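You operate a simulated robot arm through the tools that you are given. There is no shell and no other tool.

You are at the controls of a simulated two-armed robot. One attempt, no reset.

JOB
Clamp the height arm at HIGH and lay the white flat bar on its rest.
Fine: loosen the clamp knob to move the arm; tighten it again.

It is judged by the outcome, as a careful person would: the job done as asked, and still so three seconds after it is handed in. It fails if anything else is knocked over, pushed out of place, dropped, spilled or broken.

ROBOT AND FRAMES
Two 6-joint arms with fingered hands on one trunk that stands fixed in place. Base frame: the origin is at the foot of the trunk, x ahead of it, y to its left, z up; the work surface is at about z = 0.9. Readings come in m, degrees, newtons and seconds.
The left shoulder is at [0.07, 0.191, 1.348], the right one opposite. Each reaches about 0.983 m from its shoulder. Payload 4.7 kg a hand.
The tool frame of a hand sits at the grasp point between the pads (the TCP): z along the fingers, y along the line on which they close. The tips reach 0.036 m beyond it. The gripper opens to 0.12 m; its body begins 0.042 m behind the TCP. The gripper is a hand of 5 fingers: y runs from the thumb to the fingers, the wrist lies at [-0.018, -0.113, -0.198] in the tool frame, and closing takes about 1.5 s.
Orientation is that of the tool frame in the base frame, as [roll, pitch, yaw] about the fixed x, y, z axes, in that order (R = Rz(yaw) Ry(pitch) Rx(roll)). With the fingers straight down and the wrist toward the robot, the tool's x, y and z point along [0, 1, 0], [1, 0, 0] and [0, 0, -1] of the base frame.

CONTROLS
- The arms move only by the tool play_rows. It takes "left_increments", "right_increments" or both (then of equal length, played together; a hand with none holds still); each is a list of rows, each a list of 7 numbers: the opening in per cent of the stroke, from 0 (shut) to 100 (fully open), then the shift along the base's x, y, z in m, then the turn, a rotation vector about the base's x, y, z in degrees. In form: [[grip, dx, dy, dz, ax, ay, az], ...]. A call has 1 to 20 rows; each row shifts and turns the commanded pose from where the row before left it. Each row takes 0.2 s and may step no farther than 0.05 m and 8.6 degrees from the row before; otherwise, or with a gripper value out of range, the whole call is refused. A pose out of reach is approached as far as the arm can. The call stops where the force on the tool passes 40 N (or 10 N more than at its start, if that is more) or the arm is blocked; 0.2 s more then pass. The fingers move at their own pace (about 0.045 m/s each) and stop on an object; they squeeze with about 29 N. The grip force told is the motor's: it shows also when the fingers shut on nothing. Time passes only in rows, and 0.2 s behind the last, so rows that do not move let the fingers close. It gives the time, the measured TCP pose, the force on the tool (base axes), the opening and the grip force at its end, in the units of the frame above (readings bear some noise), with the torque about the TCP (base axes, N m) and any sound that the robot's microphone picked up, and new pictures: "show" is both (left out), scene, wrist or none (wrist: the cameras of the hands that moved).
- Cameras (640 x 400 px; columns grow to the right, rows downward): "scene" is now at [0.1243, 0.0558, 1.5997]; the picture's right is [0.60, -0.80, 0.00], its down [-0.28, -0.21, -0.94] and it looks along [0.75, 0.56, -0.35] (base axes); focal length 219 px, centre (320, 200). "left" rides on the left gripper at [-0.073, -0.091, -0.143] in its tool frame; the picture's right is [-0.80, -0.28, 0.53], its down [0.53, -0.73, 0.42] and it looks along [0.27, 0.62, 0.74] (tool axes); focal length 234 px, centre (320, 200). "right" rides on the right gripper at [0.073, -0.091, -0.143] in its tool frame; the picture's right is [-0.80, 0.28, -0.53], its down [-0.53, -0.73, 0.42] and it looks along [-0.27, 0.62, 0.74] (tool axes); focal length 234 px, centre (320, 200).
- slide_trunk(by): slides the trunk up (or, below 0, down) by that many m; the arms and the scene camera ride with it, the base frame stays. It gives what a move gives, with no picture.
- hand_shape(shape, hand): the hand has 5 fingers and takes this shape, open, in about a second: jaw (thumb against the fingers, like two jaws); tri (thumb and two fingers); tip (a fingertip pinch); poke (one finger out to press); point (the index stretched); flat (the hand flat); cup (the hand cupped); fist (a fist). The gripper value then closes the fingers along that shape, each until it touches; the sizes above hold for jaw. It gives what a move gives, with no picture.
- aim_head(pan, tilt): turns the head with the scene camera to pan (to the left, within 86 degrees either way) and tilt (down, from -29 to 69), counted from straight ahead of the robot. It gives what a move gives, and a new picture of the scene camera.
- measure_at(camera, pixels): there is no depth. For up to 12 entries [column, row, z] of the newest picture of that camera ("zoom" is the newest enlarged one), the place [x, y] in the base frame at which the ray of that pixel passes the height z, good to about 0.003 m. No time passes.
- close_up(camera, box): a new picture of the part [left, top, right, bottom] of that camera's present view, enlarged. No time passes.
- hand_in(): hands the job in; it is judged then, once.

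Open the grippers and draw the arms clear of the work before you hand the job in, unless the task says otherwise.

The tools are called after "Call:" as name(argument=value, ...) on one line, values as JSON. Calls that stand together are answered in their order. play_rows: Moves the arms, as the interface text tells. Its arguments: {"type":"object","properties":{"left_increments":{"type":"array","items":{"type":"array","items":{"type":"number"}}},"right_increments":{"type":"array","items":{"type":"array","items":{"type":"number"}}},"show":{"type":"string","enum":["both","scene","wrist","none"]}},"required":[]} The other tools are called the same way: slide_trunk (by) moves the trunk up or down; hand_shape (shape, hand) gives the hand a shape; aim_head (pan, tilt) turns the head that bears the scene camera; measure_at (camera, pixels) gives the place at which the rays of pixels pass given heights; close_up (camera, box) takes an enlarged picture of a part of a camera's view; hand_in () hands the job in.

At the start:

```text
t: 0.0
left_tcp_pos: [0.3836, 0.4711, 1.6015]
left_tool_rot: [180.0, -0.2, 90.0]
left_force: [-0.4, -0.2, -1.0]
left_moment: [0.0, 0.01, 0.03]
left_gripper_width: 0.1195
left_grasp_force: 0.0
left_shape: jaw
right_tcp_pos: [0.7299, 0.1048, 1.6012]
right_tool_rot: [-180.0, 0.1, 90.0]
right_force: [-0.4, -0.1, -0.6]
right_moment: [-0.02, -0.04, -0.04]
right_gripper_width: 0.1198
right_grasp_force: 0.0
right_shape: jaw
trunk travel left (down, up): [-0.825, 0.115]
head pan, tilt (commanded): [37.1, 20.5]
```

scene: 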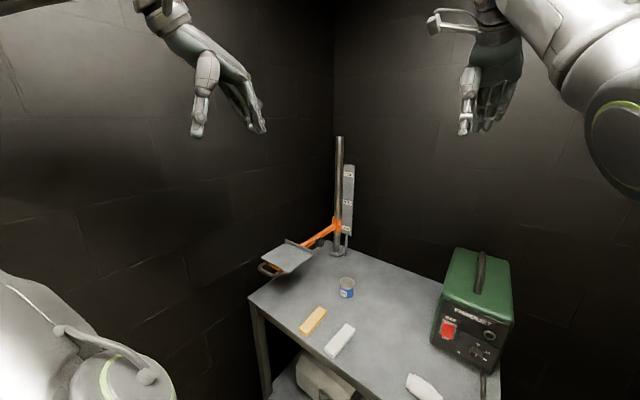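
right: 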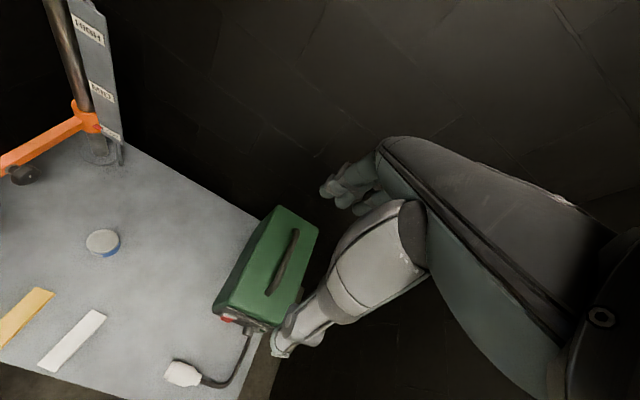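
left: 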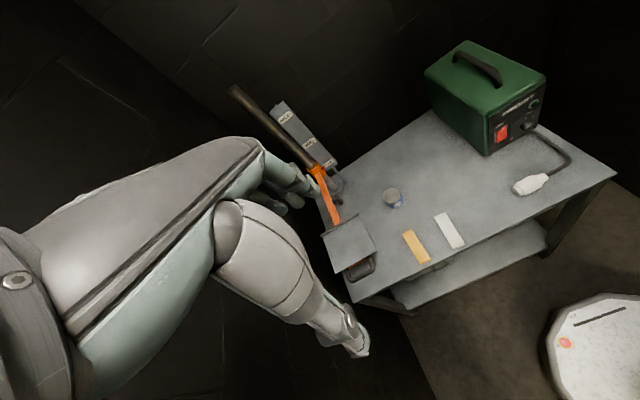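

I see a post with an orange arm at about (335,225) holding a plate at (288,258), a label strip at (347,200), and yellow and white bars at (313,320) and (339,340). I'll take enlarged pictures to understand the stand.

Call:
close_up(camera="scene", box=[240, 130, 400, 290])

Call:
close_up(camera="right", box=[0, 0, 160, 200])

Call:
close_up(camera="left", box=[220, 80, 420, 300])

```text
2.50 times, centred on (320, 210) of scene
```

zoom: 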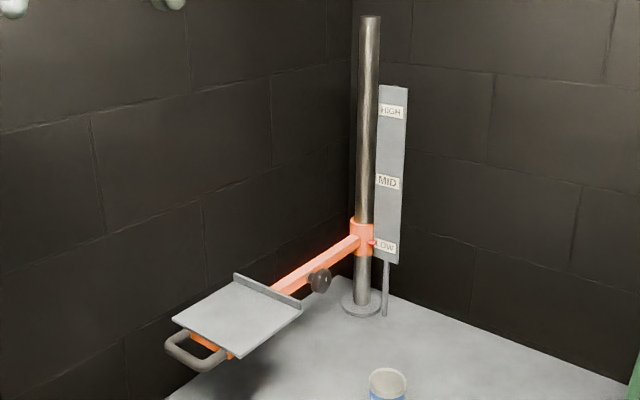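

```text
2.00 times, centred on (80, 100) of right
```

zoom: 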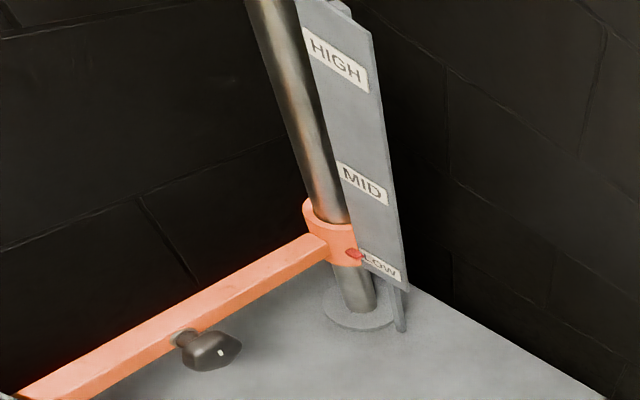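

```text
1.82 times, centred on (320, 190) of left
```

zoom: 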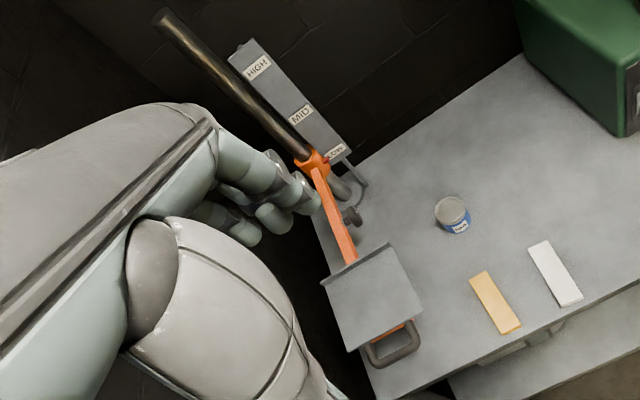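

The stand is a post with a clamp collar at LOW, an orange arm with a black knob on its side, and a plate with a lip and a grey handle at the end. I'll measure places through several cameras to triangulate.

Call:
measure_at(camera="scene", pixels=[[336.8, 253, 0.9], [340, 137, 1.3], [320, 242, 0.95], [320, 242, 1.0], [320, 242, 1.05], [284, 273, 0.95], [284, 273, 1.0], [284, 273, 1.05], [313, 320, 0.9], [339, 340, 0.9], [346, 295, 0.9], [270, 272, 1.0]])

Call:
measure_at(camera="right", pixels=[[26, 175, 0.95], [26, 175, 1.0], [26, 175, 1.05], [25, 318, 0.9], [72, 341, 0.9], [102, 255, 0.9], [100, 153, 0.9], [76, 107, 1.0], [76, 107, 1.05], [76, 107, 1.1]])

Call:
measure_at(camera="left", pixels=[[416, 246, 0.9], [449, 230, 0.9], [392, 207, 0.9], [336, 200, 0.95], [336, 200, 1.0], [336, 200, 1.05], [360, 268, 0.95], [360, 268, 1.0], [360, 268, 1.05], [334, 272, 1.0], [376, 250, 1.0], [376, 250, 1.05]])

```text
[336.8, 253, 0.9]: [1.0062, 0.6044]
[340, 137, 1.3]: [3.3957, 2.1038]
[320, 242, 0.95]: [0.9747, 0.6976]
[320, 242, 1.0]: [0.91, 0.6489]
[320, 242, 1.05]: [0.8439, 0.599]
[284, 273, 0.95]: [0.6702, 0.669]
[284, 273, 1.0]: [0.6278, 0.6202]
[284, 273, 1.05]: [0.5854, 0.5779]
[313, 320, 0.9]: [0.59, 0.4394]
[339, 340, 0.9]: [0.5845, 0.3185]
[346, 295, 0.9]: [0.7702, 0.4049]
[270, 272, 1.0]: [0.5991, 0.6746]
```

```text
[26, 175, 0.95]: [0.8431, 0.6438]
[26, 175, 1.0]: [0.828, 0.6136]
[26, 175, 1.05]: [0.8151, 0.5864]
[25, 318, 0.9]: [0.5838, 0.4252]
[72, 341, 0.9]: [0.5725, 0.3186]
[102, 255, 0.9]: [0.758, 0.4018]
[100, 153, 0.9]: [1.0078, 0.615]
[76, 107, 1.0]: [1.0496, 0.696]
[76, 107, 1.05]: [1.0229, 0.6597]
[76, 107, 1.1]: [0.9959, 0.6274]
```

```text
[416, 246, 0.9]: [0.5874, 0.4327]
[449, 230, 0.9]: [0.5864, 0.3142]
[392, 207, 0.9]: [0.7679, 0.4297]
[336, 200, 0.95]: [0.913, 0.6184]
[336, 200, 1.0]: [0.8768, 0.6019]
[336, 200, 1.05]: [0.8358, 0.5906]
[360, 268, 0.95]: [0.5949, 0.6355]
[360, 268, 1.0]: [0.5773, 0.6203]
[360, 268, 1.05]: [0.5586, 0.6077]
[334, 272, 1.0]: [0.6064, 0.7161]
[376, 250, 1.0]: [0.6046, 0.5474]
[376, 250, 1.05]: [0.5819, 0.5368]
```

Rough triangulation puts the post at about (1.007, 0.61) and the knob near (0.83, 0.588, 1.06) facing −y. I'll take tighter pictures of the knob, the plate and handle, and the label strip.

Call:
close_up(camera="scene", box=[250, 215, 350, 290])

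Call:
close_up(camera="scene", box=[320, 130, 370, 260])

Call:
close_up(camera="left", box=[310, 160, 400, 290])

Call:
close_up(camera="right", box=[-60, 120, 60, 220])

```text
5.33 times, centred on (300, 252) of scene
```

zoom: 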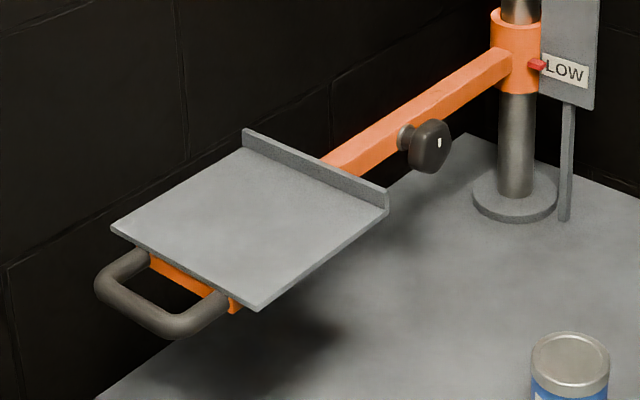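

```text
3.08 times, centred on (345, 195) of scene
```

zoom: 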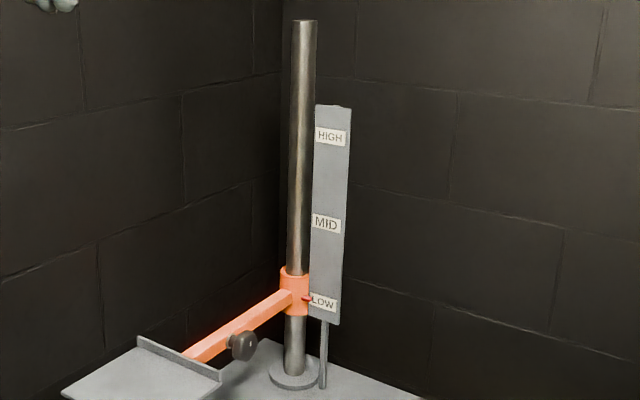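

```text
3.08 times, centred on (355, 225) of left
```

zoom: 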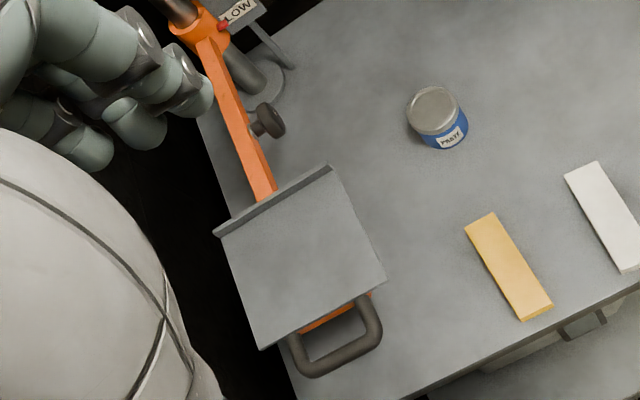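

```text
refused: -60 is not a number from 0 to 640
```

The knob is round with a white mark on its face at zoom (438,143), and the plate has its lip on the post side and the handle on the near side. I'll measure matching points in both views for a proper triangulation.

Call:
measure_at(camera="scene", pixels=[[288.2, 272.3, 1.0], [288.2, 272.3, 1.1], [261, 257.3, 1.0], [261, 257.3, 1.1], [285.6, 241, 1.0], [285.6, 241, 1.1], [312.6, 253.5, 1.0], [312.6, 253.5, 1.1], [321.2, 242.1, 1.0], [321.2, 242.1, 1.1], [357, 221.5, 1.0], [357, 221.5, 1.1]])

Call:
measure_at(camera="left", pixels=[[376.4, 251, 1.0], [376.4, 251, 1.1], [335.5, 273.1, 1.0], [335.5, 273.1, 1.1], [320.9, 235.7, 1.0], [320.9, 235.7, 1.1], [358.9, 214.6, 1.0], [358.9, 214.6, 1.1], [338.5, 199, 1.0], [338.5, 199, 1.1], [369, 274, 1.0], [369, 274, 1.1]])

Call:
measure_at(camera="scene", pixels=[[273, 270, 1.0], [273, 270, 1.1], [249, 297, 0.9], [333, 241, 0.9], [430, 285, 0.9], [268, 399, 0.9], [302, 332, 0.9], [324, 308, 0.9], [327, 354, 0.9], [350, 326, 0.9], [420, 385, 0.9], [340, 136, 1.5]])

```text
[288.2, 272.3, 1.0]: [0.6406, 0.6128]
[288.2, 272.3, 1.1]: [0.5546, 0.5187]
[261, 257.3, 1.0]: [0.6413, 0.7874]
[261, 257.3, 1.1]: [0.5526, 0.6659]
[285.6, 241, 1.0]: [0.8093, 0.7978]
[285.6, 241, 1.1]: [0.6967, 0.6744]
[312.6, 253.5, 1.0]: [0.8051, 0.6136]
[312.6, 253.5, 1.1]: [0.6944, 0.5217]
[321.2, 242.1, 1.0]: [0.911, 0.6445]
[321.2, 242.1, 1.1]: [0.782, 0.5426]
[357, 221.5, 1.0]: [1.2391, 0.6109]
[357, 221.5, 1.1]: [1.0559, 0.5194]
```

```text
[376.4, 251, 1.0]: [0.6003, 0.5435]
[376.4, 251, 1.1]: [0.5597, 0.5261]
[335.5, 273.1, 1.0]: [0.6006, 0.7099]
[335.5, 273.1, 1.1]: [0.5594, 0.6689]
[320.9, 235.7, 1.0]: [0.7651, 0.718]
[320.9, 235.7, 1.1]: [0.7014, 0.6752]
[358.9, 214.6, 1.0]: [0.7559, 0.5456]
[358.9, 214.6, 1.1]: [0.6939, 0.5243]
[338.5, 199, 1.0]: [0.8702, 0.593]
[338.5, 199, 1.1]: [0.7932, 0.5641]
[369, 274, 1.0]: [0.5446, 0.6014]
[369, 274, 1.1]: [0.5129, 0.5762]
```

```text
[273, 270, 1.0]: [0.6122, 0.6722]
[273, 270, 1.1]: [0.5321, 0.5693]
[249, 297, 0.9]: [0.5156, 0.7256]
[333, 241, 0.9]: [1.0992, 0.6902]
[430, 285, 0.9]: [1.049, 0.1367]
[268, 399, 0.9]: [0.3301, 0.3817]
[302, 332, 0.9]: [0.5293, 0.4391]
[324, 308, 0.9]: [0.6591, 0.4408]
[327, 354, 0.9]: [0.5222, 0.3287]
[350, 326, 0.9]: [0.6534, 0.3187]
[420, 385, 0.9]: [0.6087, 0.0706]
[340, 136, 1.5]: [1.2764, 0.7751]
```

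Triangulation gives plate x 0.564–0.70, y 0.526–0.68, top z≈1.088, and the knob face near (0.812, 0.567, 1.077). The right hand can't reach the knob, so the left hand will grip it, loosen, lift by it and tighten; first I draw the right arm clear to the right.

Call:
play_rows(right_increments=[[100, -0.02, -0.04, 0, 0, 0, 0], [100, -0.02, -0.04, 0, 0, 0, 0], [100, -0.02, -0.04, 0, 0, 0, 0], [100, -0.02, -0.04, 0, 0, 0, 0], [100, -0.02, -0.04, 0, 0, 0, 0], [100, -0.02, -0.04, 0, 0, 0, 0], [100, -0.02, -0.04, 0, 0, 0, 0], [100, -0.02, -0.04, 0, 0, 0, 0], [100, -0.02, -0.04, 0, 0, 0, 0], [100, -0.02, -0.04, 0, 0, 0, 0]], show="scene")

Call:
aim_head(pan=37, tilt=30)

```text
t: 2.2
left_tcp_pos: [0.3827, 0.468, 1.6007]
left_tool_rot: [179.9, -0.2, 90.0]
left_force: [-0.6, 0.0, -0.3]
left_moment: [0.01, -0.02, 0.0]
left_gripper_width: 0.1198
left_grasp_force: 0.1
left_shape: jaw
right_tcp_pos: [0.7201, -0.248, 1.7172]
right_tool_rot: [-179.9, -0.1, 90.0]
right_force: [0.6, -0.4, -0.8]
right_moment: [0.05, -0.01, 0.0]
right_gripper_width: 0.12
right_grasp_force: 0.1
right_shape: jaw
right hand out of reach, approached as far as the arm can: row 1, 2, 3, 4, 5, 6, 7, 8, 9, 10
trunk travel left (down, up): [-0.825, 0.115]
head pan, tilt (commanded): [37.1, 20.5]
```

scene: 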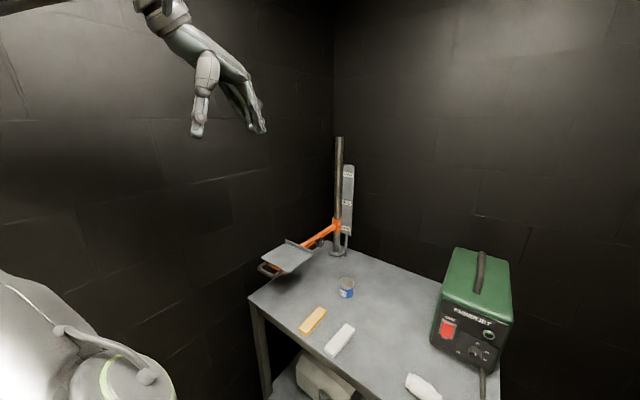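

```text
t: 2.9
left_tcp_pos: [0.384, 0.4688, 1.6015]
left_tool_rot: [179.7, -0.1, 90.0]
left_force: [-0.4, -0.9, -0.6]
left_moment: [-0.01, 0.0, -0.04]
left_gripper_width: 0.1196
left_grasp_force: 0.2
left_shape: jaw
right_tcp_pos: [0.7211, -0.246, 1.7178]
right_tool_rot: [-180.0, 0.0, 89.9]
right_force: [-0.7, -0.6, -0.6]
right_moment: [0.03, 0.02, -0.02]
right_gripper_width: 0.1199
right_grasp_force: 0.0
right_shape: jaw
trunk travel left (down, up): [-0.825, 0.115]
head pan, tilt (commanded): [37.0, 30.0]
```

scene: 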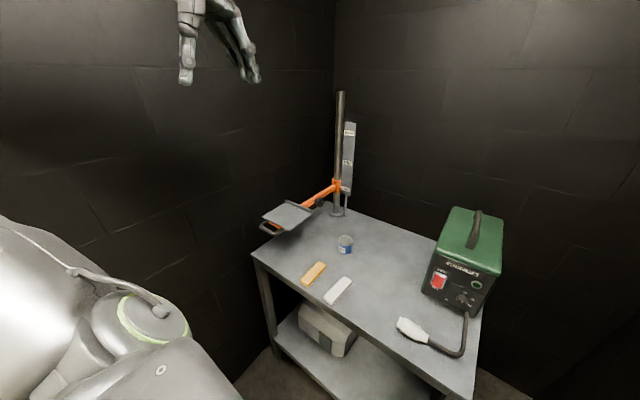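

The right arm is clear now, though it stopped at a reach limit at (0.72, −0.25, 1.72). Next I swing the left hand forward and turn it +90° about x so that its fingers point toward +y, staying high.

Call:
play_rows(left_increments=[[100, 0.03, -0.01, -0.012, 8.2, 0, 0], [100, 0.03, -0.01, -0.012, 8.2, 0, 0], [100, 0.03, -0.01, -0.012, 8.2, 0, 0], [100, 0.03, -0.01, -0.012, 8.2, 0, 0], [100, 0.03, -0.01, -0.012, 8.2, 0, 0], [100, 0.03, -0.01, -0.012, 8.2, 0, 0], [100, 0.03, -0.01, -0.012, 8.2, 0, 0], [100, 0.03, -0.01, -0.012, 8.2, 0, 0], [100, 0.03, -0.01, -0.012, 8.2, 0, 0], [100, 0.03, -0.01, -0.012, 8.2, 0, 0], [100, 0.03, -0.01, -0.012, 8, 0, 0]])

```text
t: 5.3
left_tcp_pos: [0.5125, 0.6275, 1.425]
left_tool_rot: [-24.1, -89.8, -66.1]
left_force: [-0.1, 0.0, 0.0]
left_moment: [-0.02, 0.0, 0.02]
left_gripper_width: 0.1197
left_grasp_force: 0.1
left_shape: jaw
left hand out of reach, approached as far as the arm can: row 2, 3, 4, 5, 6, 7, 8, 9, 10, 11
right_tcp_pos: [0.7228, -0.2447, 1.7168]
right_tool_rot: [-180.0, 0.0, 90.0]
right_force: [-0.1, -0.4, 0.3]
right_moment: [-0.01, 0.03, 0.01]
right_gripper_width: 0.1202
right_grasp_force: 0.0
right_shape: jaw
trunk travel left (down, up): [-0.825, 0.115]
head pan, tilt (commanded): [37.0, 30.0]
```

scene: 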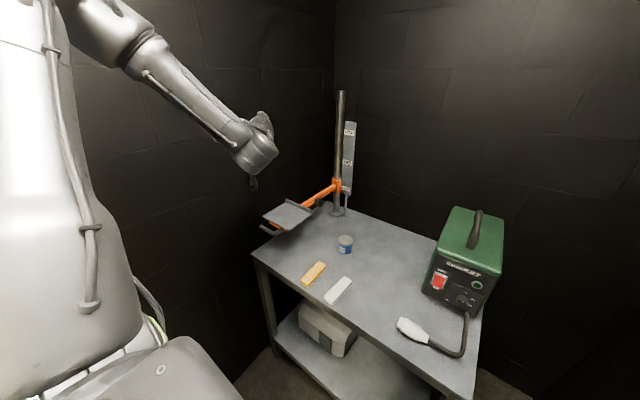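
left: 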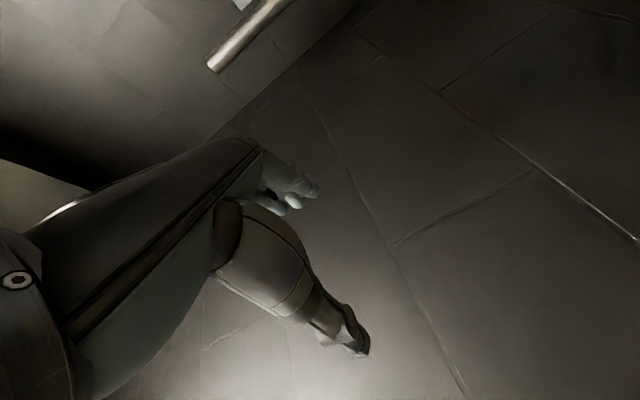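

The hand has the wanted direction but stopped at (0.51, 0.63, 1.425) instead of the commanded spot. I'll hold with zero rows to see whether it is still converging.

Call:
play_rows(left_increments=[[100, 0, 0, 0, 0, 0, 0], [100, 0, 0, 0, 0, 0, 0]], show="none")

```text
t: 5.9
left_tcp_pos: [0.5103, 0.627, 1.4261]
left_tool_rot: [46.4, -89.8, -136.7]
left_force: [0.3, 0.5, 0.0]
left_moment: [0.0, 0.0, 0.03]
left_gripper_width: 0.1199
left_grasp_force: 0.1
left_shape: jaw
right_tcp_pos: [0.722, -0.2445, 1.7186]
right_tool_rot: [180.0, 0.0, 90.0]
right_force: [-1.0, 0.2, 0.1]
right_moment: [-0.01, 0.02, -0.03]
right_gripper_width: 0.1199
right_grasp_force: 0.0
right_shape: jaw
trunk travel left (down, up): [-0.825, 0.115]
head pan, tilt (commanded): [37.0, 30.0]
```

It holds with no further drift, so the command is now the reached pose. I'll try moving along +x toward the post side at this height and see how far the arm follows.

Call:
play_rows(left_increments=[[100, 0.03, 0, 0, 0, 0, 0], [100, 0.03, 0, 0, 0, 0, 0], [100, 0.03, -0.01, 0, 0, 0, 0]], show="scene")

```text
t: 6.7
left_tcp_pos: [0.5468, 0.6616, 1.4366]
left_tool_rot: [-5.7, -89.8, -84.3]
left_force: [-0.1, -0.6, 0.7]
left_moment: [-0.02, -0.02, 0.04]
left_gripper_width: 0.1199
left_grasp_force: 0.0
left_shape: jaw
left hand out of reach, approached as far as the arm can: row 1, 2, 3
right_tcp_pos: [0.7221, -0.2461, 1.7182]
right_tool_rot: [179.9, 0.0, 90.1]
right_force: [-1.1, -0.1, 0.4]
right_moment: [-0.01, 0.02, 0.02]
right_gripper_width: 0.1198
right_grasp_force: 0.0
right_shape: jaw
trunk travel left (down, up): [-0.825, 0.115]
head pan, tilt (commanded): [37.0, 30.0]
```

scene: 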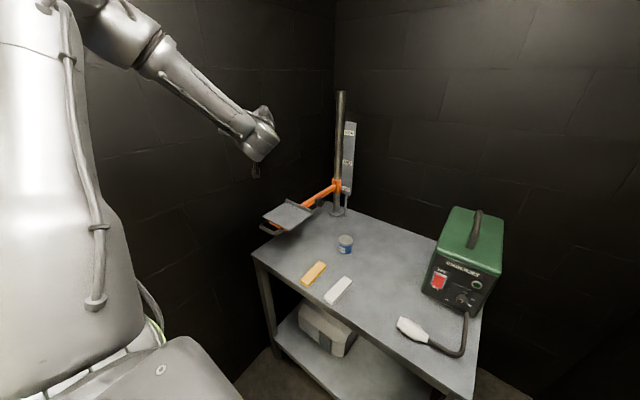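

The hand slides along a wrist limit: x and y grow together. I'll roll the hand about +y toward thumb-up (tool y down), which is the start pose I want for loosening, and see whether it frees the reach.

Call:
play_rows(left_increments=[[100, 0, 0, 0, 0, 8.5, 0], [100, 0, 0, 0, 0, 8.5, 0], [100, 0, 0, 0, 0, 8.5, 0], [100, 0, 0, 0, 0, 8.5, 0], [100, 0, 0, 0, 0, 8.5, 0], [100, 0, 0, 0, 0, 8.5, 0], [100, 0, 0, 0, 0, 8.5, 0], [100, 0, 0, 0, 0, 8.5, 0], [100, 0, 0, 0, 0, 8.5, 0], [100, 0, 0, 0, 0, 8.5, 0]], show="scene")

```text
t: 8.9
left_tcp_pos: [0.4746, 0.7155, 1.4343]
left_tool_rot: [-90.1, -4.9, -0.3]
left_force: [0.0, -0.5, 0.0]
left_moment: [0.02, 0.01, 0.02]
left_gripper_width: 0.12
left_grasp_force: 0.1
left_shape: jaw
left hand out of reach, approached as far as the arm can: row 2, 3, 4, 5, 6, 7, 8, 9, 10
right_tcp_pos: [0.7216, -0.2444, 1.7182]
right_tool_rot: [180.0, 0.0, 90.0]
right_force: [0.4, 0.3, 0.1]
right_moment: [0.01, 0.01, -0.04]
right_gripper_width: 0.1199
right_grasp_force: 0.1
right_shape: jaw
trunk travel left (down, up): [-0.825, 0.115]
head pan, tilt (commanded): [37.0, 30.0]
```

scene: 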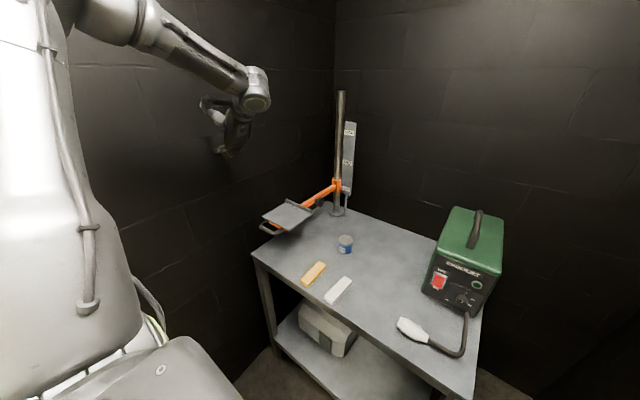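

The roll works but the reach is still limited (TCP now at (0.475, 0.716, 1.434)). I'll turn the head up and left to see the whole left arm and understand which joint is binding.

Call:
aim_head(pan=60, tilt=-10)

```text
t: 10.0
left_tcp_pos: [0.4734, 0.7157, 1.4346]
left_tool_rot: [-90.1, -5.1, -0.1]
left_force: [0.7, 0.2, 0.5]
left_moment: [0.01, 0.0, -0.01]
left_gripper_width: 0.1199
left_grasp_force: 0.0
left_shape: jaw
right_tcp_pos: [0.7208, -0.2459, 1.7184]
right_tool_rot: [180.0, 0.0, 90.0]
right_force: [0.6, -0.2, 0.6]
right_moment: [0.01, 0.01, 0.0]
right_gripper_width: 0.1201
right_grasp_force: 0.1
right_shape: jaw
trunk travel left (down, up): [-0.825, 0.115]
head pan, tilt (commanded): [60.0, -10.0]
```

scene: 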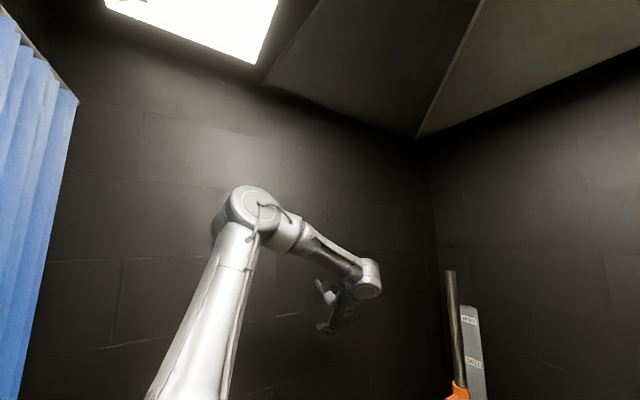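

The left arm has its elbow up at image (250,205) with the forearm running to the wrist at (365,275). I'll try stretching from here toward the knob (forward, inward and down) with this thumb-up orientation and see what the arm gives.

Call:
play_rows(left_increments=[[100, 0.03, -0.01, -0.02, 0, 0, 0], [100, 0.03, -0.01, -0.02, 0, 0, 0], [100, 0.03, -0.01, -0.02, 0, 0, 0], [100, 0.03, -0.01, -0.02, 0, 0, 0], [100, 0.03, -0.01, -0.02, 0, 0, 0], [100, 0.03, -0.01, -0.02, 0, 0, 0]], show="scene")

```text
t: 11.4
left_tcp_pos: [0.4857, 0.7452, 1.3405]
left_tool_rot: [-90.1, -5.0, -0.2]
left_force: [-0.1, -0.6, -0.1]
left_moment: [-0.04, 0.02, 0.01]
left_gripper_width: 0.1197
left_grasp_force: 0.0
left_shape: jaw
left hand out of reach, approached as far as the arm can: row 1, 2, 3, 4, 5, 6
right_tcp_pos: [0.7207, -0.2455, 1.7177]
right_tool_rot: [180.0, 0.0, 90.0]
right_force: [-0.2, -0.3, -0.6]
right_moment: [0.01, -0.02, -0.04]
right_gripper_width: 0.1201
right_grasp_force: 0.1
right_shape: jaw
trunk travel left (down, up): [-0.825, 0.115]
head pan, tilt (commanded): [60.0, -10.0]
```

scene: 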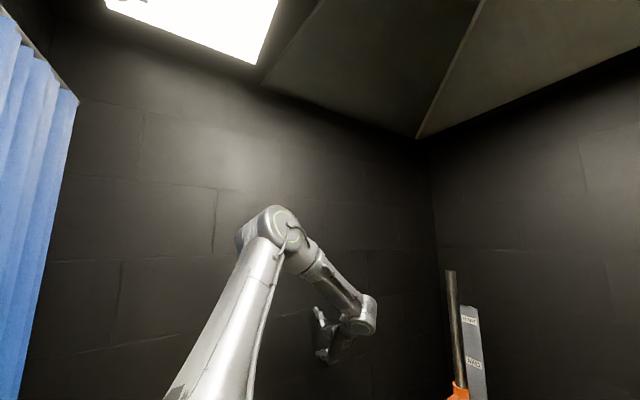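

It only follows downward; the forward/inward part is refused while the fingers point at +y. I'll swing the fingers from +y toward +x by about 43° while pushing forward, to see which orientation lets the arm extend.

Call:
play_rows(left_increments=[[100, 0.03, -0.02, 0, 0, 0, -8.5], [100, 0.03, -0.02, 0, 0, 0, -8.5], [100, 0.03, -0.02, 0, 0, 0, -8.5], [100, 0.03, -0.02, 0, 0, 0, -8.5], [100, 0.03, -0.02, 0, 0, 0, -8.5], [100, 0.03, -0.02, 0, 0, 0, 0], [100, 0.03, -0.02, 0, 0, 0, 0], [100, 0.03, -0.02, 0, 0, 0, 0]], show="scene")

```text
t: 13.2
left_tcp_pos: [0.6043, 0.6682, 1.3462]
left_tool_rot: [-90.1, -5.1, -42.8]
left_force: [-0.4, -1.0, -0.2]
left_moment: [-0.02, -0.03, 0.0]
left_gripper_width: 0.12
left_grasp_force: 0.1
left_shape: jaw
left hand out of reach, approached as far as the arm can: row 1, 2, 3, 4, 5, 6, 7, 8
right_tcp_pos: [0.7214, -0.2449, 1.7181]
right_tool_rot: [-179.9, 0.1, 89.9]
right_force: [-0.6, 0.2, 0.4]
right_moment: [0.03, -0.01, 0.02]
right_gripper_width: 0.1196
right_grasp_force: 0.0
right_shape: jaw
trunk travel left (down, up): [-0.825, 0.115]
head pan, tilt (commanded): [60.0, -10.0]
```

scene: 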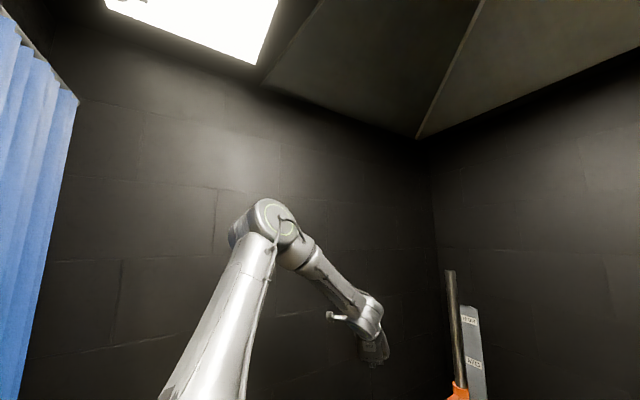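

The wrist point stayed at about (0.456, 0.535, 1.459) despite the 43° turn, so a shoulder-side limit seems to bind, not the wrist. I'll probe: push forward and up, and see how the reachable point slides.

Call:
play_rows(left_increments=[[100, 0.02, 0, 0.04, 0, 0, 0], [100, 0.02, 0, 0.04, 0, 0, 0], [100, 0.02, 0, 0.04, 0, 0, 0], [100, 0.02, 0, 0.04, 0, 0, 0]], show="none")

Call:
play_rows(left_increments=[[100, 0.04, 0.02, 0, 0, 0, 0], [100, 0.04, 0.02, 0, 0, 0, 0], [100, 0.04, 0.02, 0, 0, 0, 0]], show="none")

Call:
play_rows(left_increments=[[100, 0.04, 0, -0.02, 0, 0, 0], [100, 0.04, 0, -0.02, 0, 0, 0], [100, 0.04, 0, -0.02, 0, 0, 0]], show="scene")

```text
t: 14.2
left_tcp_pos: [0.6199, 0.7031, 1.5013]
left_tool_rot: [-90.0, -5.1, -42.8]
left_force: [-0.3, 0.5, -1.2]
left_moment: [-0.02, 0.01, -0.04]
left_gripper_width: 0.12
left_grasp_force: 0.1
left_shape: jaw
left hand out of reach, approached as far as the arm can: row 1, 2, 3, 4
right_tcp_pos: [0.7199, -0.2447, 1.7174]
right_tool_rot: [179.9, 0.0, 89.9]
right_force: [-1.0, 0.2, -0.3]
right_moment: [-0.02, -0.02, 0.0]
right_gripper_width: 0.1201
right_grasp_force: 0.1
right_shape: jaw
trunk travel left (down, up): [-0.825, 0.115]
head pan, tilt (commanded): [60.0, -10.0]
```

```text
t: 15.0
left_tcp_pos: [0.6563, 0.7834, 1.4894]
left_tool_rot: [-89.8, -4.9, -42.9]
left_force: [0.3, -5.6, -1.7]
left_moment: [0.14, 0.1, -0.11]
left_gripper_width: 0.1195
left_grasp_force: 0.1
left_shape: jaw
left hand out of reach, approached as far as the arm can: row 1, 2, 3
right_tcp_pos: [0.7182, -0.2539, 1.7191]
right_tool_rot: [179.8, -0.2, 89.9]
right_force: [-0.7, 0.5, -0.1]
right_moment: [0.12, -0.02, 0.0]
right_gripper_width: 0.1199
right_grasp_force: 0.1
right_shape: jaw
trunk travel left (down, up): [-0.825, 0.115]
head pan, tilt (commanded): [60.0, -10.0]
```

```text
t: 15.7
left_tcp_pos: [0.6659, 0.7923, 1.4472]
left_tool_rot: [-89.0, -5.1, -43.5]
left_force: [-7.6, -42.4, 10.4]
left_moment: [-0.41, -0.75, -0.77]
left_gripper_width: 0.1201
left_grasp_force: 0.0
left_shape: jaw
left hand out of reach, approached as far as the arm can: row 1, 2, 3
right_tcp_pos: [0.717, -0.256, 1.7166]
right_tool_rot: [179.9, -0.5, 90.2]
right_force: [-0.4, 1.5, -0.3]
right_moment: [-0.08, -0.01, -0.01]
right_gripper_width: 0.1199
right_grasp_force: 0.0
right_shape: jaw
trunk travel left (down, up): [-0.825, 0.115]
head pan, tilt (commanded): [60.0, -10.0]
stopped in row 3 (left hand): the force on the tool passed its limit at 43 N (the readings are from after the stop); the commanded pose is now the measured one
```

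scene: 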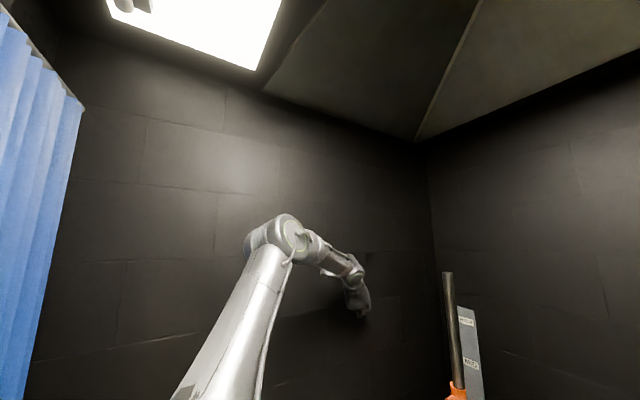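

The fingertips touched the left wall at y≈0.82 (42 N), so I back the hand off from it right away, and look at the shoulder afterwards.

Call:
play_rows(left_increments=[[100, -0.02, -0.04, 0, 0, 0, 0], [100, -0.02, -0.04, 0, 0, 0, 0], [100, -0.02, -0.03, 0, 0, 0, 0]], show="none")

Call:
aim_head(pan=75, tilt=40)

```text
t: 16.5
left_tcp_pos: [0.6044, 0.6909, 1.4386]
left_tool_rot: [-89.4, -5.0, -43.0]
left_force: [0.7, -0.4, 0.0]
left_moment: [-0.04, 0.03, 0.0]
left_gripper_width: 0.1197
left_grasp_force: 0.0
left_shape: jaw
right_tcp_pos: [0.7196, -0.2518, 1.7176]
right_tool_rot: [180.0, -0.3, 90.0]
right_force: [0.4, -0.6, 0.2]
right_moment: [0.07, -0.02, 0.01]
right_gripper_width: 0.1201
right_grasp_force: 0.1
right_shape: jaw
trunk travel left (down, up): [-0.825, 0.115]
head pan, tilt (commanded): [60.0, -10.0]
```

```text
t: 17.7
left_tcp_pos: [0.6048, 0.6964, 1.4355]
left_tool_rot: [-89.7, -5.1, -43.1]
left_force: [0.3, -0.2, 0.6]
left_moment: [0.0, 0.01, -0.01]
left_gripper_width: 0.12
left_grasp_force: 0.0
left_shape: jaw
right_tcp_pos: [0.7216, -0.2448, 1.7184]
right_tool_rot: [180.0, 0.0, 90.1]
right_force: [-0.6, -0.3, 0.9]
right_moment: [-0.02, -0.02, 0.02]
right_gripper_width: 0.12
right_grasp_force: 0.0
right_shape: jaw
trunk travel left (down, up): [-0.825, 0.115]
head pan, tilt (commanded): [75.0, 40.0]
```

scene: 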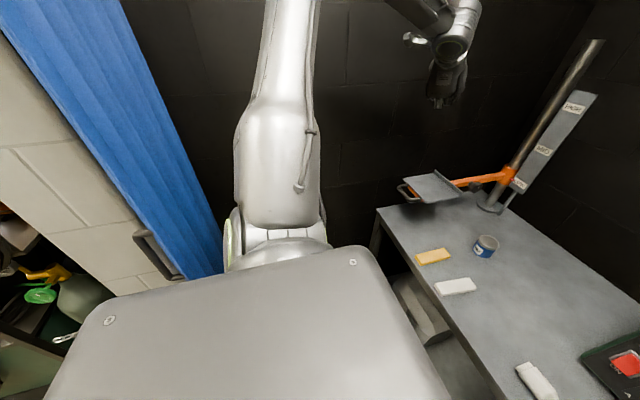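

The head view shows the trunk plate with the left shoulder at about (280,220) and the upper arm rising from it. I'll zoom on the shoulder joint to understand its axes.

Call:
close_up(camera="scene", box=[180, 80, 380, 300])

Call:
close_up(camera="scene", box=[370, 0, 520, 120])

```text
1.82 times, centred on (280, 190) of scene
```

zoom: 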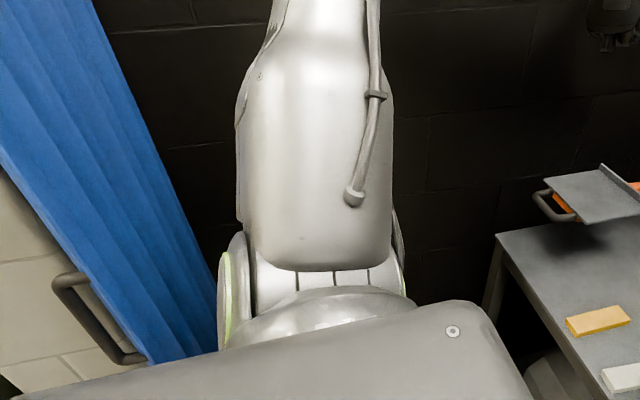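

```text
3.33 times, centred on (445, 60) of scene
```

zoom: 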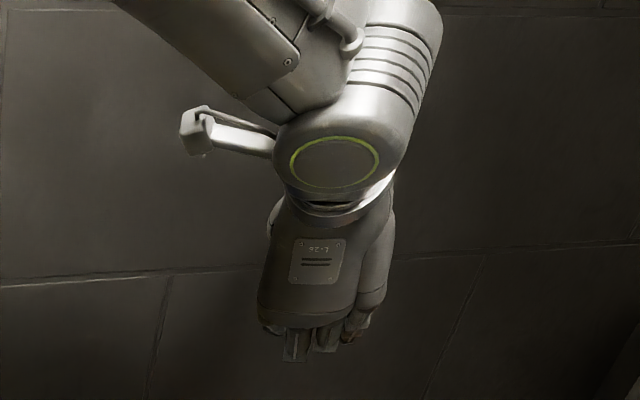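

The shoulder shows a dome on the lateral axis and a second joint with green rings facing ±x. I'll look up again at the elbow to see its axis direction.

Call:
aim_head(pan=70, tilt=-5)

Call:
close_up(camera="scene", box=[200, 100, 480, 380])

```text
t: 18.8
left_tcp_pos: [0.6064, 0.6974, 1.4341]
left_tool_rot: [-89.7, -5.1, -42.9]
left_force: [-0.2, -0.5, -0.8]
left_moment: [-0.05, 0.01, 0.0]
left_gripper_width: 0.1201
left_grasp_force: 0.1
left_shape: jaw
right_tcp_pos: [0.7225, -0.2433, 1.717]
right_tool_rot: [179.9, 0.0, 90.1]
right_force: [0.6, -0.2, 0.5]
right_moment: [0.01, 0.01, 0.0]
right_gripper_width: 0.12
right_grasp_force: 0.1
right_shape: jaw
trunk travel left (down, up): [-0.825, 0.115]
head pan, tilt (commanded): [70.0, -5.0]
```

scene: 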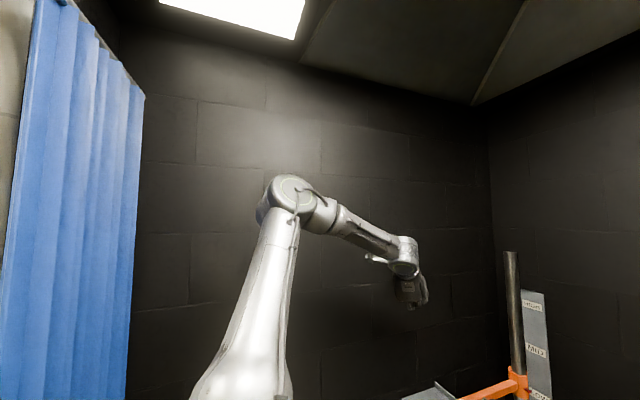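

```text
1.43 times, centred on (340, 240) of scene
```

zoom: 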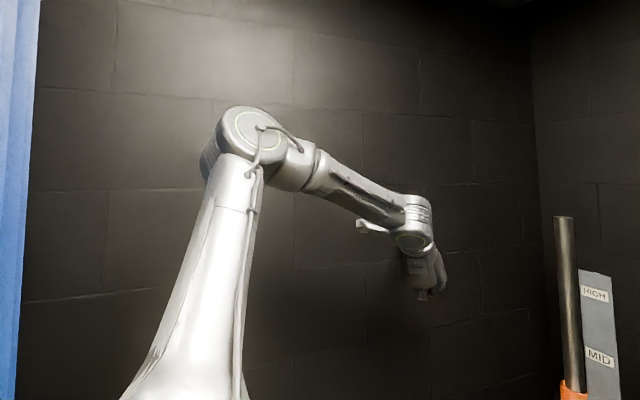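

The blocking looks like a limit in one shoulder-side joint for this arm branch. I'll bring the left hand back to its fingers-down orientation (147° about the axis (−0.68, −0.29, 0.68)) away from the wall, then probe moves from there.

Call:
play_rows(left_increments=[[100, -0.006, -0.006, 0.004, -5.54, -2.41, 5.54], [100, -0.006, -0.006, 0.004, -5.54, -2.41, 5.54], [100, -0.006, -0.006, 0.004, -5.54, -2.41, 5.54], [100, -0.006, -0.006, 0.004, -5.54, -2.41, 5.54], [100, -0.006, -0.006, 0.004, -5.54, -2.41, 5.54], [100, -0.006, -0.006, 0.004, -5.54, -2.41, 5.54], [100, -0.006, -0.006, 0.004, -5.54, -2.41, 5.54], [100, -0.006, -0.006, 0.004, -5.54, -2.41, 5.54], [100, -0.006, -0.006, 0.004, -5.54, -2.41, 5.54], [100, -0.006, -0.006, 0.004, -5.54, -2.41, 5.54], [100, -0.006, -0.006, 0.004, -5.54, -2.41, 5.54], [100, -0.006, -0.006, 0.004, -5.54, -2.41, 5.54], [100, -0.006, -0.006, 0.004, -5.54, -2.41, 5.54], [100, -0.006, -0.006, 0.004, -5.54, -2.41, 5.54], [100, -0.006, -0.006, 0.004, -5.54, -2.41, 5.54], [100, -0.006, -0.006, 0.004, -5.54, -2.41, 5.54], [100, -0.006, -0.006, 0.004, -5.54, -2.41, 5.54], [100, -0.006, -0.006, 0.004, -5.54, -2.41, 5.54]], show="scene")

```text
t: 22.6
left_tcp_pos: [0.4931, 0.5944, 1.5053]
left_tool_rot: [-179.7, 0.4, 95.5]
left_force: [-0.4, 0.2, -0.5]
left_moment: [-0.02, 0.02, 0.0]
left_gripper_width: 0.1202
left_grasp_force: 0.1
left_shape: jaw
left hand out of reach, approached as far as the arm can: row 4, 5
right_tcp_pos: [0.7204, -0.2425, 1.7173]
right_tool_rot: [-180.0, 0.1, 90.1]
right_force: [-0.1, 0.0, -0.5]
right_moment: [-0.01, -0.02, 0.02]
right_gripper_width: 0.1197
right_grasp_force: 0.0
right_shape: jaw
trunk travel left (down, up): [-0.825, 0.115]
head pan, tilt (commanded): [70.0, -5.0]
```

scene: 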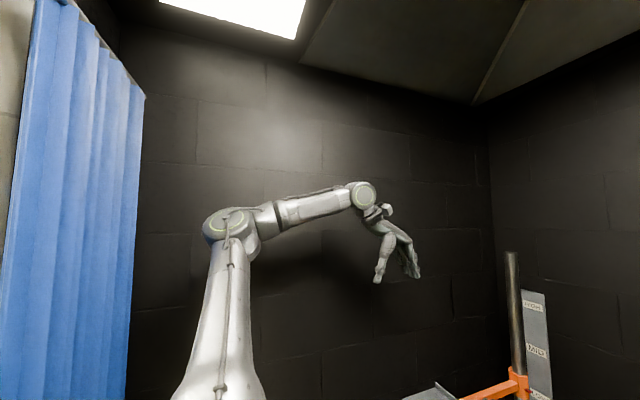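

The hand is fingers-down again at (0.493, 0.594, 1.505) with a clean posture. I'll probe forward and downward from here: 6 rows of +0.03 x, −0.03 z.

Call:
play_rows(left_increments=[[100, 0.03, -0.01, -0.02, 0, 0, 0], [100, 0.03, -0.01, -0.02, 0, 0, 0], [100, 0.03, -0.01, -0.02, 0, 0, 0], [100, 0.03, -0.01, -0.02, 0, 0, 0], [100, 0.03, -0.01, -0.02, 0, 0, 0], [100, 0.03, -0.01, -0.02, 0, 0, 0]], show="scene")

```text
t: 24.0
left_tcp_pos: [0.6208, 0.5601, 1.3786]
left_tool_rot: [-179.9, 0.4, 95.4]
left_force: [-0.2, 0.2, -0.9]
left_moment: [0.02, 0.01, -0.01]
left_gripper_width: 0.1196
left_grasp_force: 0.1
left_shape: jaw
left hand out of reach, approached as far as the arm can: row 4, 5, 6
right_tcp_pos: [0.7228, -0.2417, 1.7172]
right_tool_rot: [-180.0, 0.1, 90.1]
right_force: [-1.2, -0.2, 0.2]
right_moment: [-0.03, 0.03, 0.02]
right_gripper_width: 0.1201
right_grasp_force: 0.1
right_shape: jaw
trunk travel left (down, up): [-0.825, 0.115]
head pan, tilt (commanded): [70.0, -5.0]
```

scene: 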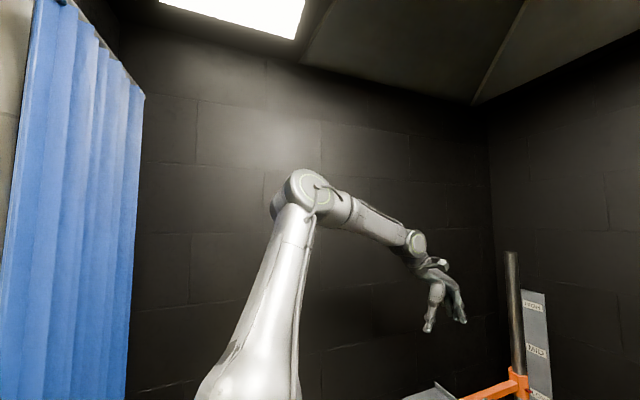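

The arm again stops at about (0.62, 0.56, 1.38) with the upper arm leaning forward at image (270,280). For comparison I'll look at the right arm's posture, which had reached farther forward.

Call:
aim_head(pan=-40, tilt=-5)

Call:
aim_head(pan=-75, tilt=40)

```text
t: 25.9
left_tcp_pos: [0.6193, 0.5592, 1.3778]
left_tool_rot: [-179.9, 0.3, 95.4]
left_force: [-0.3, -0.5, -0.7]
left_moment: [0.0, -0.02, -0.01]
left_gripper_width: 0.1199
left_grasp_force: 0.0
left_shape: jaw
right_tcp_pos: [0.7224, -0.2435, 1.7178]
right_tool_rot: [180.0, 0.0, 90.2]
right_force: [0.3, -0.3, -0.3]
right_moment: [0.05, -0.02, -0.02]
right_gripper_width: 0.1201
right_grasp_force: 0.0
right_shape: jaw
trunk travel left (down, up): [-0.825, 0.115]
head pan, tilt (commanded): [-40.0, -5.0]
```

scene: 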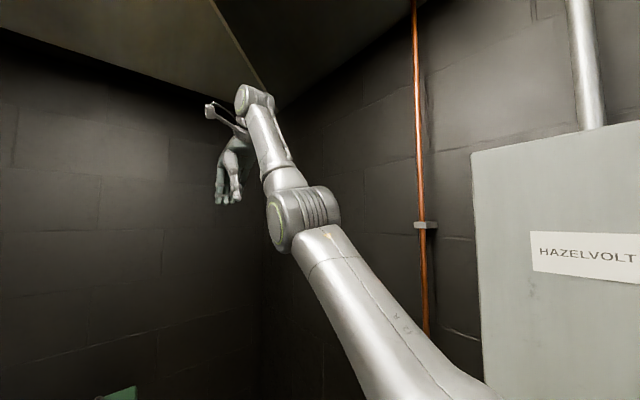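

```text
t: 27.0
left_tcp_pos: [0.6187, 0.5578, 1.3791]
left_tool_rot: [-179.9, 0.3, 95.4]
left_force: [-0.5, 0.2, -0.3]
left_moment: [0.01, 0.04, 0.03]
left_gripper_width: 0.1202
left_grasp_force: 0.0
left_shape: jaw
right_tcp_pos: [0.7214, -0.2439, 1.7173]
right_tool_rot: [180.0, 0.1, 90.1]
right_force: [-0.3, -0.2, 0.1]
right_moment: [0.01, 0.02, -0.02]
right_gripper_width: 0.1198
right_grasp_force: 0.0
right_shape: jaw
trunk travel left (down, up): [-0.825, 0.115]
head pan, tilt (commanded): [-75.0, 40.0]
```

scene: 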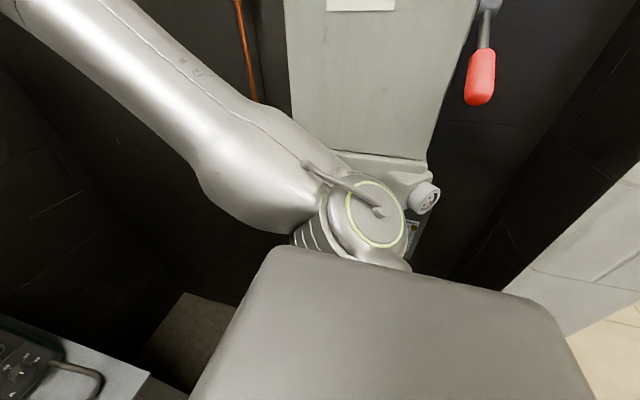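

The right arm's posture differs: its upper arm points forward-up with the elbow at (300,215). I'll try to bring the left arm into a similar posture by raising the hand first, then pushing forward and inward.

Call:
play_rows(left_increments=[[100, -0.01, 0, 0.04, 0, 0, 0], [100, -0.01, 0, 0.04, 0, 0, 0], [100, -0.01, 0, 0.04, 0, 0, 0], [100, -0.01, 0, 0.04, 0, 0, 0], [100, 0, 0, 0.04, 0, 0, 0], [100, 0, 0, 0.04, 0, 0, 0], [100, 0, 0, 0.04, 0, 0, 0], [100, 0, 0, 0.04, 0, 0, 0]], show="none")

Call:
play_rows(left_increments=[[100, 0.04, -0.01, 0.0, 0, 0, 0], [100, 0.04, -0.01, 0.0, 0, 0, 0], [100, 0.04, -0.01, 0.0, 0, 0, 0], [100, 0.04, -0.01, 0.0, 0, 0, 0]], show="none")

Call:
aim_head(pan=60, tilt=-15)

```text
t: 28.8
left_tcp_pos: [0.5037, 0.592, 1.6423]
left_tool_rot: [-179.9, 0.3, 95.4]
left_force: [-0.2, -0.6, 1.6]
left_moment: [-0.02, -0.02, 0.0]
left_gripper_width: 0.1199
left_grasp_force: 0.0
left_shape: jaw
left hand out of reach, approached as far as the arm can: row 4, 5, 6, 7, 8
right_tcp_pos: [0.7203, -0.2438, 1.719]
right_tool_rot: [-179.9, 0.0, 90.2]
right_force: [0.5, -0.4, -0.5]
right_moment: [0.03, -0.02, 0.0]
right_gripper_width: 0.1197
right_grasp_force: 0.0
right_shape: jaw
trunk travel left (down, up): [-0.825, 0.115]
head pan, tilt (commanded): [-75.0, 40.0]
```

```text
t: 29.8
left_tcp_pos: [0.565, 0.5937, 1.5711]
left_tool_rot: [-179.8, 0.3, 95.4]
left_force: [0.5, -0.7, -0.4]
left_moment: [0.02, 0.0, 0.03]
left_gripper_width: 0.1202
left_grasp_force: 0.1
left_shape: jaw
left hand out of reach, approached as far as the arm can: row 1, 2, 3, 4
right_tcp_pos: [0.7231, -0.2424, 1.7178]
right_tool_rot: [-179.9, -0.2, 90.1]
right_force: [0.5, 0.7, 0.1]
right_moment: [-0.02, 0.02, -0.02]
right_gripper_width: 0.12
right_grasp_force: 0.0
right_shape: jaw
trunk travel left (down, up): [-0.825, 0.115]
head pan, tilt (commanded): [-75.0, 40.0]
```

```text
t: 31.9
left_tcp_pos: [0.5631, 0.5929, 1.5725]
left_tool_rot: [180.0, 0.3, 95.3]
left_force: [0.0, 0.0, 1.1]
left_moment: [0.01, 0.0, 0.02]
left_gripper_width: 0.12
left_grasp_force: 0.1
left_shape: jaw
right_tcp_pos: [0.721, -0.2435, 1.718]
right_tool_rot: [-179.9, 0.1, 90.1]
right_force: [0.3, 0.2, 0.0]
right_moment: [-0.04, -0.01, -0.02]
right_gripper_width: 0.12
right_grasp_force: 0.0
right_shape: jaw
trunk travel left (down, up): [-0.825, 0.115]
head pan, tilt (commanded): [60.0, -15.0]
```

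scene: 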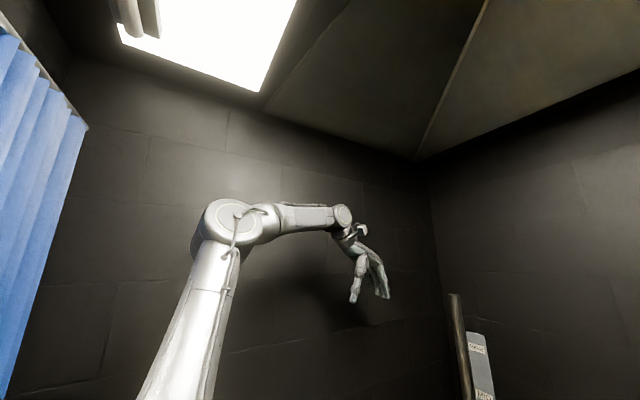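

Fitting all stopped points shows the left arm, in its present branch, can only reach about 0.4 m around (0.12, 0.72, 1.53), so it can't reach the knob; but the right arm is in a stretched branch. I'll tuck the left hand back and test the right arm's reach toward the knob side.

Call:
play_rows(left_increments=[[100, -0.035, 0.005, 0.01, 0, 0, 0], [100, -0.035, 0.005, 0.01, 0, 0, 0], [100, -0.035, 0.005, 0.01, 0, 0, 0], [100, -0.035, 0.005, 0.01, 0, 0, 0], [100, -0.035, 0.005, 0.01, 0, 0, 0]], right_increments=[[100, 0.01, 0.04, -0.03, 0, 0, 0], [100, 0.01, 0.04, -0.03, 0, 0, 0], [100, 0.01, 0.04, -0.03, 0, 0, 0], [100, 0.01, 0.04, -0.03, 0, 0, 0], [100, 0.01, 0.04, -0.03, 0, 0, 0]], show="none")

Call:
aim_head(pan=37, tilt=15)

```text
refused: row 1 steps farther than a row can; nothing moved
```

```text
t: 32.9
left_tcp_pos: [0.5639, 0.5935, 1.5728]
left_tool_rot: [-179.8, 0.2, 95.4]
left_force: [0.1, -0.7, -1.0]
left_moment: [0.0, 0.0, 0.01]
left_gripper_width: 0.12
left_grasp_force: 0.0
left_shape: jaw
right_tcp_pos: [0.7212, -0.2432, 1.7172]
right_tool_rot: [-179.9, -0.1, 90.2]
right_force: [0.1, 0.2, -0.5]
right_moment: [-0.05, -0.02, 0.01]
right_gripper_width: 0.1196
right_grasp_force: 0.0
right_shape: jaw
trunk travel left (down, up): [-0.825, 0.115]
head pan, tilt (commanded): [37.0, 15.0]
```

scene: 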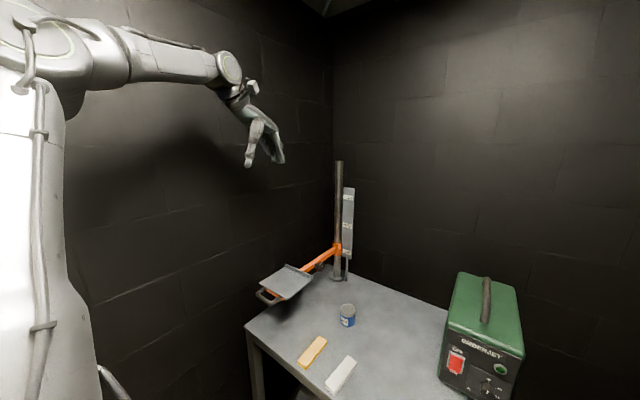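

The step was slightly too large; I resend with smaller rows.

Call:
play_rows(left_increments=[[100, -0.035, 0.005, 0.01, 0, 0, 0], [100, -0.035, 0.005, 0.01, 0, 0, 0], [100, -0.035, 0.005, 0.01, 0, 0, 0], [100, -0.035, 0.005, 0.01, 0, 0, 0], [100, -0.035, 0.005, 0.01, 0, 0, 0]], right_increments=[[100, 0.01, 0.035, -0.03, 0, 0, 0], [100, 0.01, 0.035, -0.03, 0, 0, 0], [100, 0.01, 0.035, -0.03, 0, 0, 0], [100, 0.01, 0.035, -0.03, 0, 0, 0], [100, 0.01, 0.035, -0.03, 0, 0, 0]], show="scene")

```text
t: 34.1
left_tcp_pos: [0.3893, 0.6218, 1.6162]
left_tool_rot: [-179.8, 0.4, 95.5]
left_force: [-0.4, 0.0, -0.3]
left_moment: [-0.03, 0.0, -0.01]
left_gripper_width: 0.1201
left_grasp_force: 0.1
left_shape: jaw
right_tcp_pos: [0.7825, -0.0619, 1.5717]
right_tool_rot: [179.9, 0.1, 90.2]
right_force: [-0.4, 1.7, 0.2]
right_moment: [-0.05, -0.02, -0.02]
right_gripper_width: 0.1198
right_grasp_force: 0.1
right_shape: jaw
right hand out of reach, approached as far as the arm can: row 1, 2
trunk travel left (down, up): [-0.825, 0.115]
head pan, tilt (commanded): [37.0, 15.0]
```

scene: 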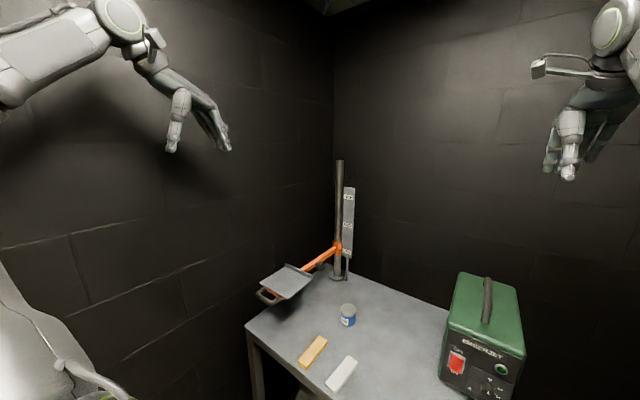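

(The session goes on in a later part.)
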